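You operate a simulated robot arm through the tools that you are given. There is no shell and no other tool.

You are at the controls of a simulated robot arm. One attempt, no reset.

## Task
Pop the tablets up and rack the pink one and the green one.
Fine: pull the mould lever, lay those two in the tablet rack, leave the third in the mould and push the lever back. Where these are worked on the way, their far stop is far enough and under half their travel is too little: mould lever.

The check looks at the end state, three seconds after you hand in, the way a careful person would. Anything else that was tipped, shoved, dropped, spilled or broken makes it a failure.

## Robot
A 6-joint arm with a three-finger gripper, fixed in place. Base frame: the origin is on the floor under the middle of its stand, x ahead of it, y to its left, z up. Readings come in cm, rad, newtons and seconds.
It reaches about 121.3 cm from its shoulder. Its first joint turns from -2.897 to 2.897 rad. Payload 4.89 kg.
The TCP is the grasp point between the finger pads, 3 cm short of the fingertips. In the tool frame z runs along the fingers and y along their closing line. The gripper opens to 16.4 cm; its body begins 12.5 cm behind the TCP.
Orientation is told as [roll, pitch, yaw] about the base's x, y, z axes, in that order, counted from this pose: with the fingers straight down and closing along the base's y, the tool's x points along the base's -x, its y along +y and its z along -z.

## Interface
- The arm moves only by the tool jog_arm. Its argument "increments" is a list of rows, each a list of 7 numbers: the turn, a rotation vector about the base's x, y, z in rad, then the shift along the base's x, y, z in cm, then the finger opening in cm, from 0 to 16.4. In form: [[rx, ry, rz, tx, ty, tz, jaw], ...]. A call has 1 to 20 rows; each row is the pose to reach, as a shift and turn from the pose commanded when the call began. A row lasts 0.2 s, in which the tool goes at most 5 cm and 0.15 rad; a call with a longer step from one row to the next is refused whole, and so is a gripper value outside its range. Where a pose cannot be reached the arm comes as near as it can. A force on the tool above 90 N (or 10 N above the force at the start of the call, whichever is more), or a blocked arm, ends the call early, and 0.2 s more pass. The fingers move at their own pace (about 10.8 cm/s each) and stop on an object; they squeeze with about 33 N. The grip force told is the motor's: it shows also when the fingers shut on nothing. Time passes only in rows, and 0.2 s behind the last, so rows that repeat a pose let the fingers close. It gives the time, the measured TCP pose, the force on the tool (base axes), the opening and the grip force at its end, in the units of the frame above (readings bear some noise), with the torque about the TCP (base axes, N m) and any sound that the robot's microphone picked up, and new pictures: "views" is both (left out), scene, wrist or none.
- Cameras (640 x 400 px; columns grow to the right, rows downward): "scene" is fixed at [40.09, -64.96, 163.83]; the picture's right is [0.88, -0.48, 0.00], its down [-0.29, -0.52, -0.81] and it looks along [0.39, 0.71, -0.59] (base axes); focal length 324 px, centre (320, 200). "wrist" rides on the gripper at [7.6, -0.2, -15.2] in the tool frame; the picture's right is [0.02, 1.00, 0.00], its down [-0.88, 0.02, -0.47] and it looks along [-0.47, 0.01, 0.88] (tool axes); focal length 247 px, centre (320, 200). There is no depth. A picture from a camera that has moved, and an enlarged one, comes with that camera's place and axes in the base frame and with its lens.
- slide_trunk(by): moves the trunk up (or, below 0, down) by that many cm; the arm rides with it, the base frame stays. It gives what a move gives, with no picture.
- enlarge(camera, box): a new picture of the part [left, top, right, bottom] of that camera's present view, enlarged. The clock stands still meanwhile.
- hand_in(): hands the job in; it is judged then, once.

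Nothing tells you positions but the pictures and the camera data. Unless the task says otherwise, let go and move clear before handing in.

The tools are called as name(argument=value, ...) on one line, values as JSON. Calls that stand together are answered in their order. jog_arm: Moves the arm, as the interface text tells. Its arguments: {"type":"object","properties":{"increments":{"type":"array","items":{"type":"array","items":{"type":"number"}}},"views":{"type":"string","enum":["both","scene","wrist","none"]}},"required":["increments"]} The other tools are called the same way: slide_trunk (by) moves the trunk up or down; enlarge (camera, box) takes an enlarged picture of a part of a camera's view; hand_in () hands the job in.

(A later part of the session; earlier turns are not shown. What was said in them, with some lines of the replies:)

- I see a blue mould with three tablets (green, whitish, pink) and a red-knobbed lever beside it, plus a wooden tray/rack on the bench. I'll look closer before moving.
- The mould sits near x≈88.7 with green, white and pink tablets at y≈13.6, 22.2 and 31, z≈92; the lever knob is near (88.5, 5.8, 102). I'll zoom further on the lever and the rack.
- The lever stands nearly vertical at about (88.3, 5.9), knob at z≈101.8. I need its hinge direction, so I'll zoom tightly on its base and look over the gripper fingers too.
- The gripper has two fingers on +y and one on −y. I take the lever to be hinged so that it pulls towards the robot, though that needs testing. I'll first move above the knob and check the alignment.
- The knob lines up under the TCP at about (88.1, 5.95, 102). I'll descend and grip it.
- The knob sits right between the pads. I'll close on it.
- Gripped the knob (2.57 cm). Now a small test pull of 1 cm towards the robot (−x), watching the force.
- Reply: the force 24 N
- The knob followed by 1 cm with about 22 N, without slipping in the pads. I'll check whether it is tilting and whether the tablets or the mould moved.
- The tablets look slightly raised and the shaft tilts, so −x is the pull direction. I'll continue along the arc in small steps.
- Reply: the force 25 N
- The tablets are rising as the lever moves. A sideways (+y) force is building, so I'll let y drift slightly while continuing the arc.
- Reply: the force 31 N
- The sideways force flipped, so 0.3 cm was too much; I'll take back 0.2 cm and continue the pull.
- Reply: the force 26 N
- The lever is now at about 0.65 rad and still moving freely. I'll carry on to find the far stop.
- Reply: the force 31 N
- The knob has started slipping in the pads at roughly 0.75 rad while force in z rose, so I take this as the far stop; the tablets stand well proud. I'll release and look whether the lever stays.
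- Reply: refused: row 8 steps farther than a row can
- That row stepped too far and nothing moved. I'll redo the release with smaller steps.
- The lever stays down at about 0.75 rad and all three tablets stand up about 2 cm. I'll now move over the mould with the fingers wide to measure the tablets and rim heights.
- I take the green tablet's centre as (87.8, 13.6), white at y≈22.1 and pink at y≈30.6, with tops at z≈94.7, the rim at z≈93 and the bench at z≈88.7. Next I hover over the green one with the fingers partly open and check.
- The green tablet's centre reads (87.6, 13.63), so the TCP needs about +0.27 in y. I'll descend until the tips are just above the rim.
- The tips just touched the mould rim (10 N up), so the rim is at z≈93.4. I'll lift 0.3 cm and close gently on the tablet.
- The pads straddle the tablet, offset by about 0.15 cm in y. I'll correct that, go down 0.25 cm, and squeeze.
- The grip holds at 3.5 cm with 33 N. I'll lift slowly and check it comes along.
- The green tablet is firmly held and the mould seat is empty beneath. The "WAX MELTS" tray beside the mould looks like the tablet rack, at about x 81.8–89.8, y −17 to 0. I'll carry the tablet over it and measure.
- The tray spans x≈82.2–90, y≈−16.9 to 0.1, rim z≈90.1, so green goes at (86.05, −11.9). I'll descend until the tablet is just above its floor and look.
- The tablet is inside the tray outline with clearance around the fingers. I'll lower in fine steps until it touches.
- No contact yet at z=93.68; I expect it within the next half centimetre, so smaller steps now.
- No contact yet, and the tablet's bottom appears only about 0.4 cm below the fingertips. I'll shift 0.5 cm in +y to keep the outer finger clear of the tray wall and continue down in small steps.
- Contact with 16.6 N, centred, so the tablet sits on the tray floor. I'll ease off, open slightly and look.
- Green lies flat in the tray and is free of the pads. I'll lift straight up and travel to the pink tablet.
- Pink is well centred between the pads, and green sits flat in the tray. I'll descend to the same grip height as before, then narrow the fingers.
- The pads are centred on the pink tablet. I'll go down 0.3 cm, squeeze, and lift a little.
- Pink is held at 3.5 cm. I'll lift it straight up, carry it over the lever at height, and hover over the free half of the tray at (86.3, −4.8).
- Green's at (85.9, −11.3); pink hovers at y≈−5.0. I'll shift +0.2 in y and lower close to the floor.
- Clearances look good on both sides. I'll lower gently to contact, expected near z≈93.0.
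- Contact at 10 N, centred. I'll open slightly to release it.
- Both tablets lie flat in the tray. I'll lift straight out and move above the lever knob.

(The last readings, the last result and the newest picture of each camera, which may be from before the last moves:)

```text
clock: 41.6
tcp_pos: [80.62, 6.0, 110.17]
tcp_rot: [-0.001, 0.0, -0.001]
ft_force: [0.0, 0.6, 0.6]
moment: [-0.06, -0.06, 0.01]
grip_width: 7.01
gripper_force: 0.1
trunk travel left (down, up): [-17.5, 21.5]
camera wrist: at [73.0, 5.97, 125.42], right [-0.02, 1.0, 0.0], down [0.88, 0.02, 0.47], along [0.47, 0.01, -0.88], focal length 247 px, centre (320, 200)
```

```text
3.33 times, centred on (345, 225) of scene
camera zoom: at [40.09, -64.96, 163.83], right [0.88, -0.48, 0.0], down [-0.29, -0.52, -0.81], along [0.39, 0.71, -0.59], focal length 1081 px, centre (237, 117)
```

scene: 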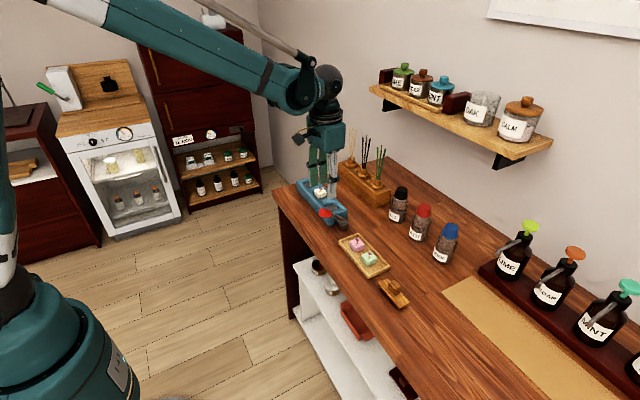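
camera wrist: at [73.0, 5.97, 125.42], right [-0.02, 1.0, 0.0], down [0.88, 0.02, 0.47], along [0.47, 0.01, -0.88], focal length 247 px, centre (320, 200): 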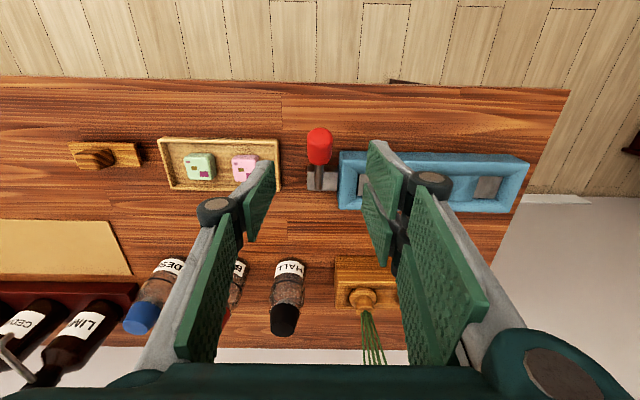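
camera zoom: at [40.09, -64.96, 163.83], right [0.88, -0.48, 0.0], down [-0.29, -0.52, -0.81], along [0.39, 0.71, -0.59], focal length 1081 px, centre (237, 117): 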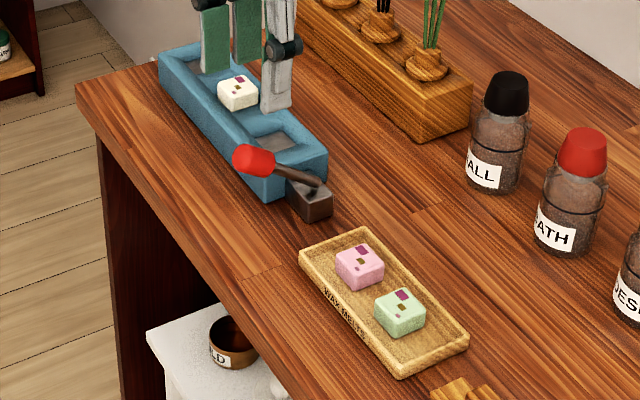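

The knob is right below at about (80.7, 6.05, 98.4). I'll descend and grip it.

jog_arm(increments=[[0, 0, 0, 0, 0, -4, 7], [0, 0, 0, 0, 0, -8, 7], [0, 0, 0, 0, 0, -10.5, 7], [0, 0, 0, 0, 0, -11.7, 7], [0, 0, 0, 0, 0, -11.7, 5], [0, 0, 0, 0, 0, -11.7, 3.5], [0, 0, 0, 0, 0, -11.7, 2], [0, 0, 0, 0, 0, -11.7, 2], [0, 0, 0, 0, 0, -11.7, 2]])

enlarge(camera="wrist", box=[200, 80, 440, 230])

enlarge(camera="scene", box=[290, 165, 370, 245])

```text
clock: 43.6
tcp_pos: [80.66, 6.05, 98.38]
tcp_rot: [0.0, 0.0, 0.0]
ft_force: [-0.8, 11.8, -4.5]
moment: [0.12, 0.33, 0.19]
grip_width: 2.58
gripper_force: 44.6
trunk travel left (down, up): [-17.5, 21.5]
camera wrist: at [72.88, 5.93, 113.64], right [-0.02, 1.0, 0.0], down [0.88, 0.02, 0.47], along [0.47, 0.01, -0.88], focal length 247 px, centre (320, 200)
```

scene: 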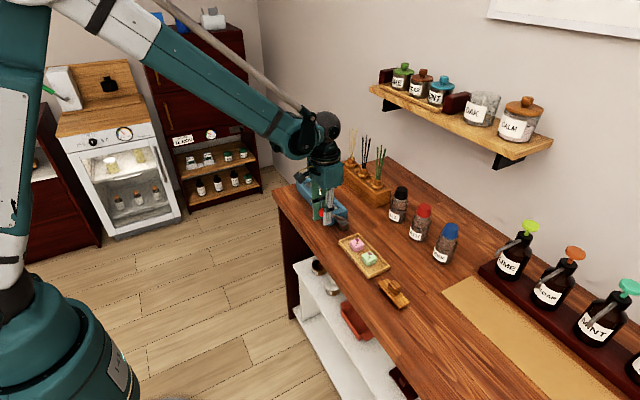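
wrist: 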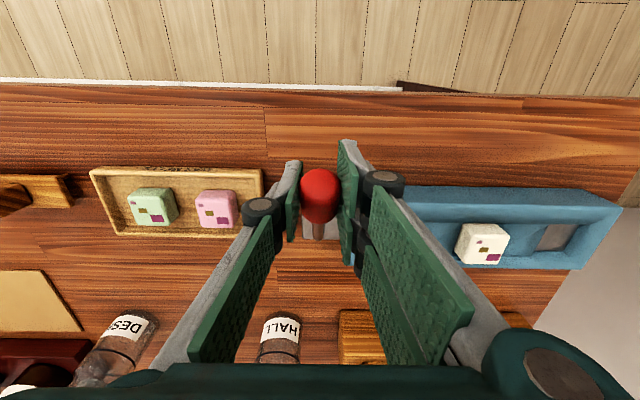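

```text
2.67 times, centred on (320, 155) of wrist
camera zoom: at [72.88, 5.93, 113.64], right [-0.02, 1.0, 0.0], down [0.88, 0.02, 0.47], along [0.47, 0.01, -0.88], focal length 659 px, centre (320, 320)
```

zoom: 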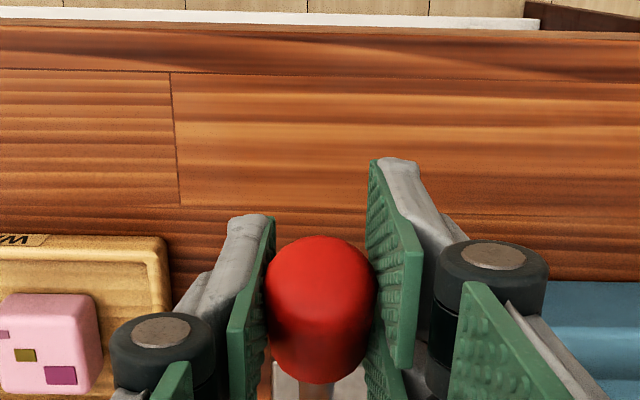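

```text
5.00 times, centred on (330, 205) of scene
camera zoom: at [40.09, -64.96, 163.83], right [0.88, -0.48, 0.0], down [-0.29, -0.52, -0.81], along [0.39, 0.71, -0.59], focal length 1621 px, centre (270, 175)
```

zoom: 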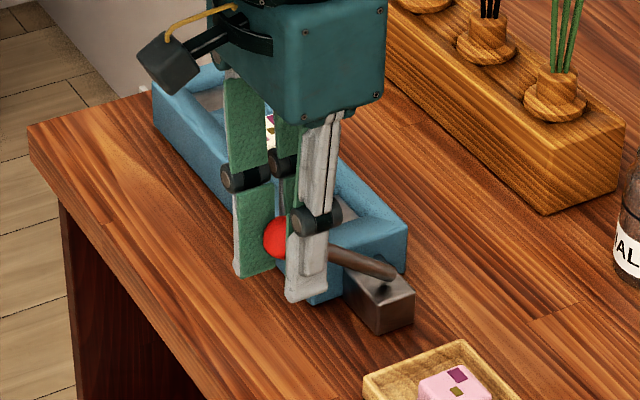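

Gripped at 2.58 cm. I'll push the lever back along its arc (pivot about (88.2, 91.9), radius about 10), first to around halfway.

jog_arm(increments=[[0, 0, 0, 0.5, 0.05, 0.55, 2], [0, 0, 0, 1.06, 0.05, 1.1, 2], [0, 0, 0, 1.65, 0.05, 1.57, 2], [0, 0, 0, 2.27, 0.05, 2.0, 2], [0, 0, 0, 2.9, 0.05, 2.37, 2], [0, 0, 0, 3.6, 0.05, 2.7, 2], [0, 0, 0, 3.6, 0.05, 2.7, 2]])

enlarge(camera="scene", box=[290, 165, 370, 245])

```text
clock: 45.2
tcp_pos: [84.38, 6.03, 101.13]
tcp_rot: [-0.001, 0.001, -0.002]
ft_force: [-12.7, 8.5, -8.0]
moment: [0.03, 1.32, 0.01]
grip_width: 2.68
gripper_force: 45.7
trunk travel left (down, up): [-17.5, 21.5]
camera wrist: at [76.51, 5.93, 116.37], right [-0.02, 1.0, 0.0], down [0.88, 0.02, 0.47], along [0.47, 0.01, -0.88], focal length 247 px, centre (320, 200)
```

scene: 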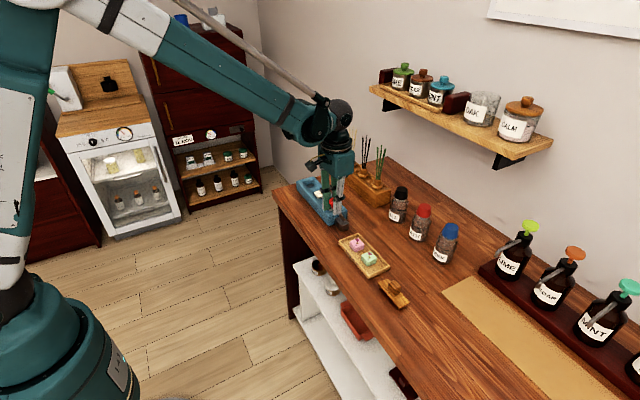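
wrist: 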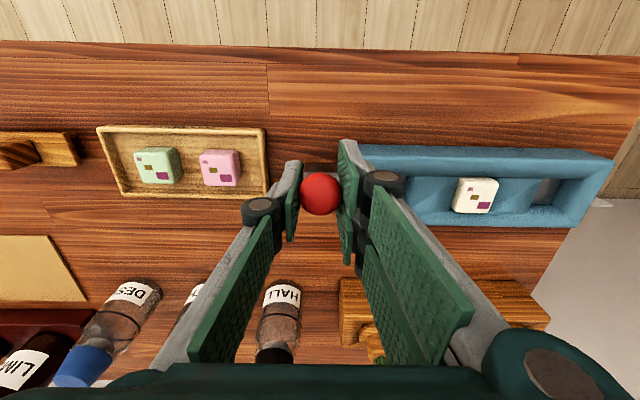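

```text
5.00 times, centred on (330, 205) of scene
camera zoom: at [40.09, -64.96, 163.83], right [0.88, -0.48, 0.0], down [-0.29, -0.52, -0.81], along [0.39, 0.71, -0.59], focal length 1621 px, centre (270, 175)
```

zoom: 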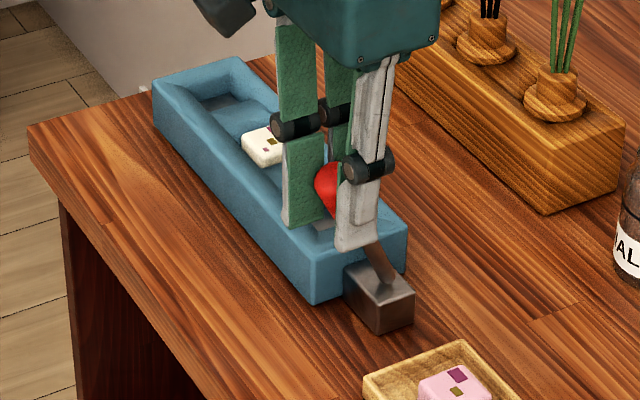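

The lever follows smoothly and the white tablet sinks with it. I'll finish the stroke to upright plus a touch to reach the stop.

jog_arm(increments=[[0, 0, 0, 0.7, 0, 0.26, 2], [0, 0, 0, 1.43, 0, 0.48, 2], [0, 0, 0, 2.15, 0, 0.63, 2], [0, 0, 0, 2.9, 0, 0.75, 2], [0, 0, 0, 3.5, 0, 0.79, 2], [0, 0, 0, 4.0, 0, 0.8, 2], [0, 0, 0, 4.3, 0, 0.8, 2], [0, 0, 0, 4.3, 0, 0.8, 2]])

enlarge(camera="scene", box=[290, 165, 370, 245])

enlarge(camera="wrist", box=[260, 80, 640, 260])

```text
clock: 47.0
tcp_pos: [88.5, 6.04, 101.83]
tcp_rot: [0.002, 0.0, 0.001]
ft_force: [-19.5, 0.0, -0.3]
moment: [-0.18, 1.81, 0.11]
grip_width: 2.66
gripper_force: 45.1
trunk travel left (down, up): [-17.5, 21.5]
camera wrist: at [80.76, 5.92, 117.19], right [-0.02, 1.0, 0.0], down [0.88, 0.02, 0.47], along [0.47, 0.01, -0.88], focal length 247 px, centre (320, 200)
```

scene: 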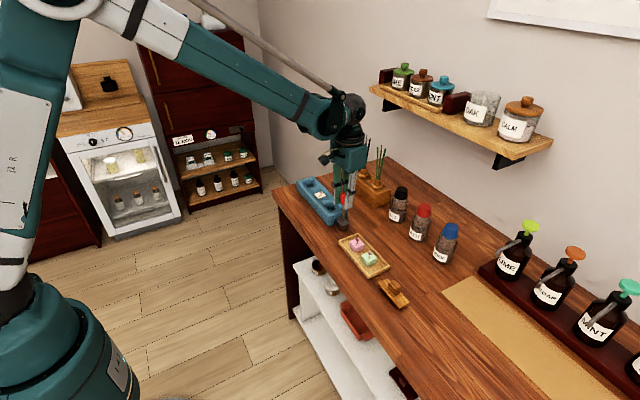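
wrist: 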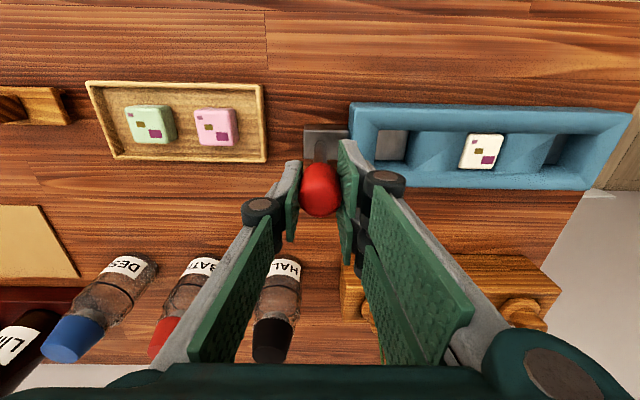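

```text
5.00 times, centred on (330, 205) of scene
camera zoom: at [40.09, -64.96, 163.83], right [0.88, -0.48, 0.0], down [-0.29, -0.52, -0.81], along [0.39, 0.71, -0.59], focal length 1621 px, centre (270, 175)
```

zoom: 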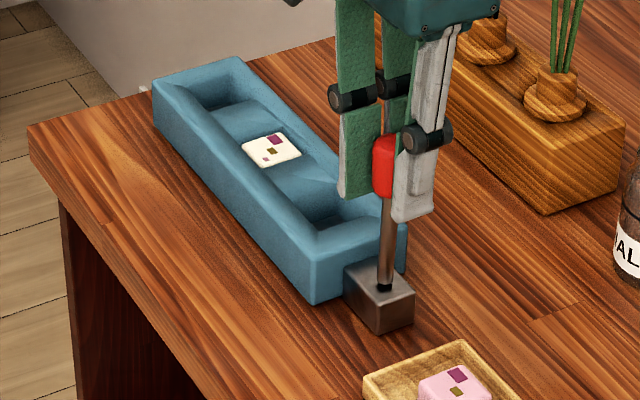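

```text
1.68 times, centred on (450, 170) of wrist
camera zoom: at [80.76, 5.92, 117.19], right [-0.02, 1.0, 0.0], down [0.88, 0.02, 0.47], along [0.47, 0.01, -0.88], focal length 416 px, centre (101, 250)
```

zoom: 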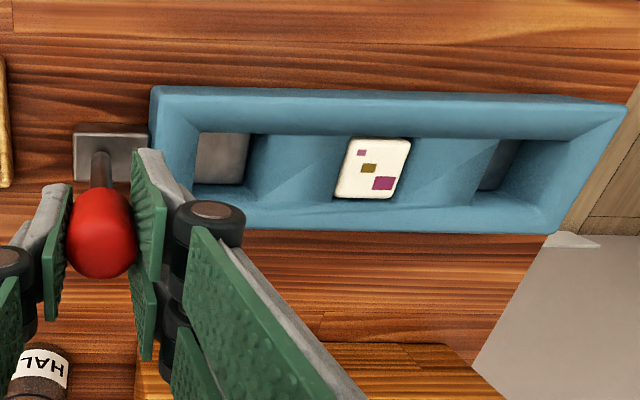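

The lever is upright again and the white tablet is flush. I'll push slightly further to confirm it's at its stop.

jog_arm(increments=[[0, 0, 0, 0.25, 0, 0, 2], [0, 0, 0, 0.5, 0, 0, 2], [0, 0, 0, 0.5, 0, 0, 2]])

enlarge(camera="wrist", box=[260, 120, 380, 230])

```text
clock: 47.8
tcp_pos: [89.12, 5.95, 102.02]
tcp_rot: [0.001, -0.001, 0.001]
ft_force: [-32.0, 2.4, -2.4]
moment: [0.07, 0.64, -0.01]
grip_width: 2.68
gripper_force: 44.9
trunk travel left (down, up): [-17.5, 21.5]
camera wrist: at [81.3, 5.92, 117.21], right [-0.02, 1.0, 0.0], down [0.88, 0.02, 0.47], along [0.47, 0.01, -0.88], focal length 247 px, centre (320, 200)
```

scene: 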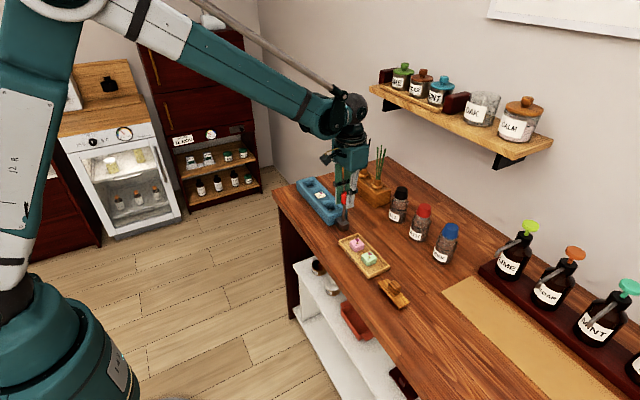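
wrist: 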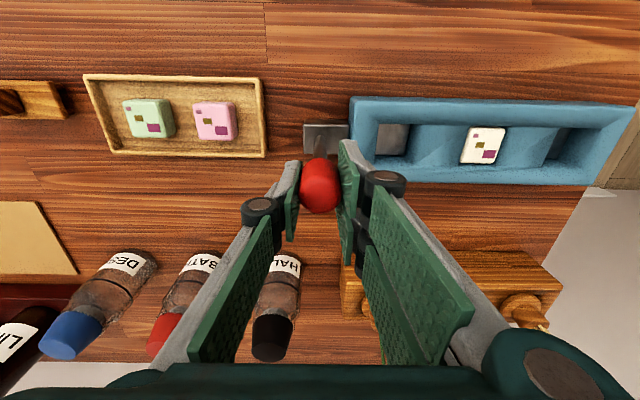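

```text
3.64 times, centred on (320, 175) of wrist
camera zoom: at [81.3, 5.92, 117.21], right [-0.02, 1.0, 0.0], down [0.88, 0.02, 0.47], along [0.47, 0.01, -0.88], focal length 898 px, centre (320, 291)
```

zoom: 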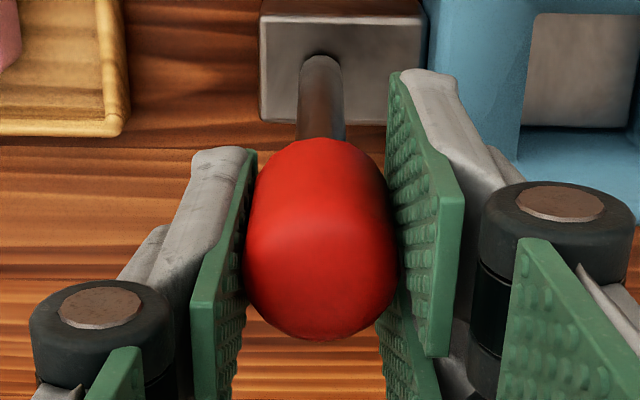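

Force rose to 32 N and the knob slipped slightly in the pads, so the lever is at its home stop. I'll ease back, release and rise clear.

jog_arm(increments=[[0, 0, 0, -0.3, 0, 0, 2.4], [0, 0, 0, -0.3, 0, 0, 4], [0, 0, 0, -0.3, 0, 0, 6], [0, 0, 0, -0.3, 0, 0, 8], [0, 0, 0, -0.3, 0, 0, 8], [0, 0, 0, -0.3, 0, 3, 8], [0, 0, 0, -0.3, 0, 7, 8], [0, 0, 0, -0.3, 0, 11, 8], [0, 0, 0, -2, 0, 15, 8], [0, 0, 0, -6, 0, 17, 8], [0, 0, 0, -10, 0, 19, 8], [0, 0, 0, -14, 0, 21, 8], [0, 0, 0, -14, 0, 21, 8]])

enlarge(camera="scene", box=[290, 165, 400, 285])

enlarge(camera="wrist", box=[100, 100, 520, 300])

```text
clock: 50.6
tcp_pos: [74.89, 6.02, 122.99]
tcp_rot: [0.0, 0.0, 0.001]
ft_force: [-2.0, -0.1, 0.8]
moment: [-0.02, -0.2, 0.01]
grip_width: 8.0
gripper_force: 0.1
trunk travel left (down, up): [-17.5, 21.5]
camera wrist: at [67.19, 5.88, 138.2], right [-0.02, 1.0, 0.0], down [0.88, 0.02, 0.47], along [0.47, 0.01, -0.88], focal length 247 px, centre (320, 200)
```

scene: 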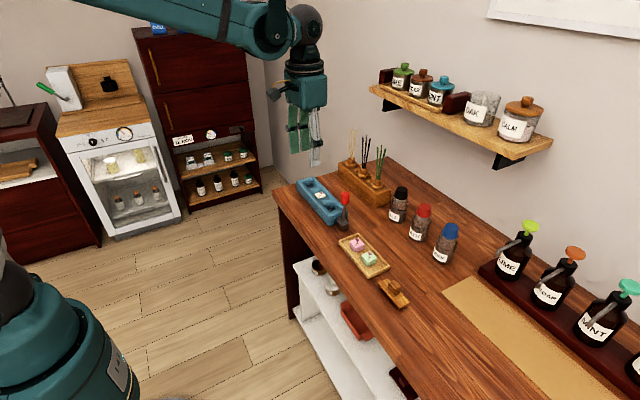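
wrist: 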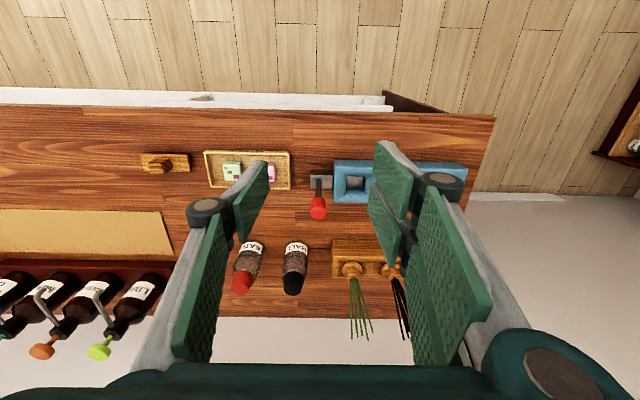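

```text
3.33 times, centred on (345, 225) of scene
camera zoom: at [40.09, -64.96, 163.83], right [0.88, -0.48, 0.0], down [-0.29, -0.52, -0.81], along [0.39, 0.71, -0.59], focal length 1081 px, centre (237, 117)
```

zoom: 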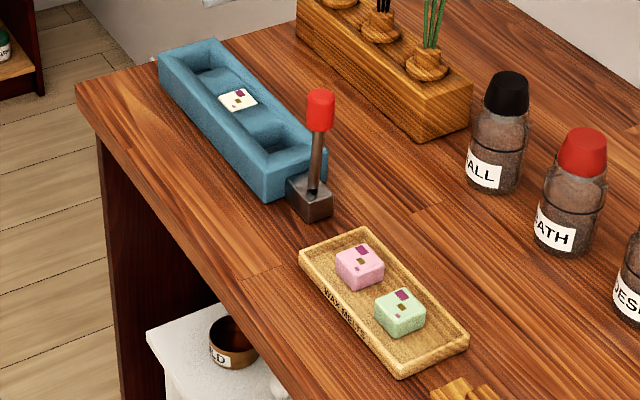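

```text
1.52 times, centred on (310, 200) of wrist
camera zoom: at [67.19, 5.88, 138.2], right [-0.02, 1.0, 0.0], down [0.88, 0.02, 0.47], along [0.47, 0.01, -0.88], focal length 376 px, centre (335, 200)
```

zoom: 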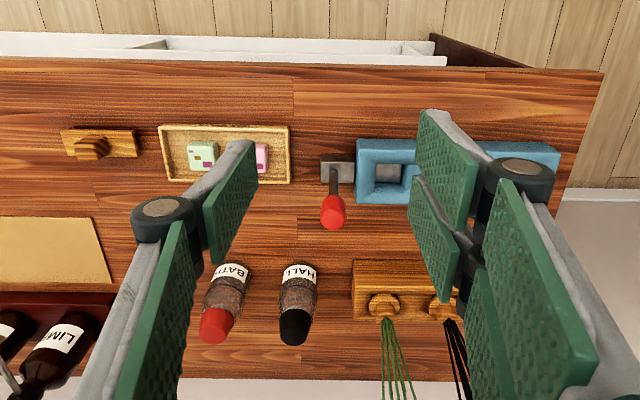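

The lever is back at its starting upright position. White is flush in the mould, pink and green lie flat in the tray, and nothing else has moved. The gripper is open and clear, so I'm handing in.

hand_in()

```text
The job is handed in.
```

The pink and green tablets are lying flat in the tray beside the mould, and the job is handed in.

- **Lever:** I pulled it towards the robot until the knob began to slip in the fingers, which I took as its far stop, and all three tablets popped up. At the end I pushed it back upright until it resisted, matching where it stood at the start.
- **Third tablet:** The white one is still in the mould and sank flush again when the lever went back.
- **Rack:** No tray was marked as a tablet rack. I used the wooden one labelled "WAX MELTS", as the only tray beside the mould and the right size.
- **Surroundings:** The final pictures show nothing else tipped or moved, and the gripper is open and well clear.
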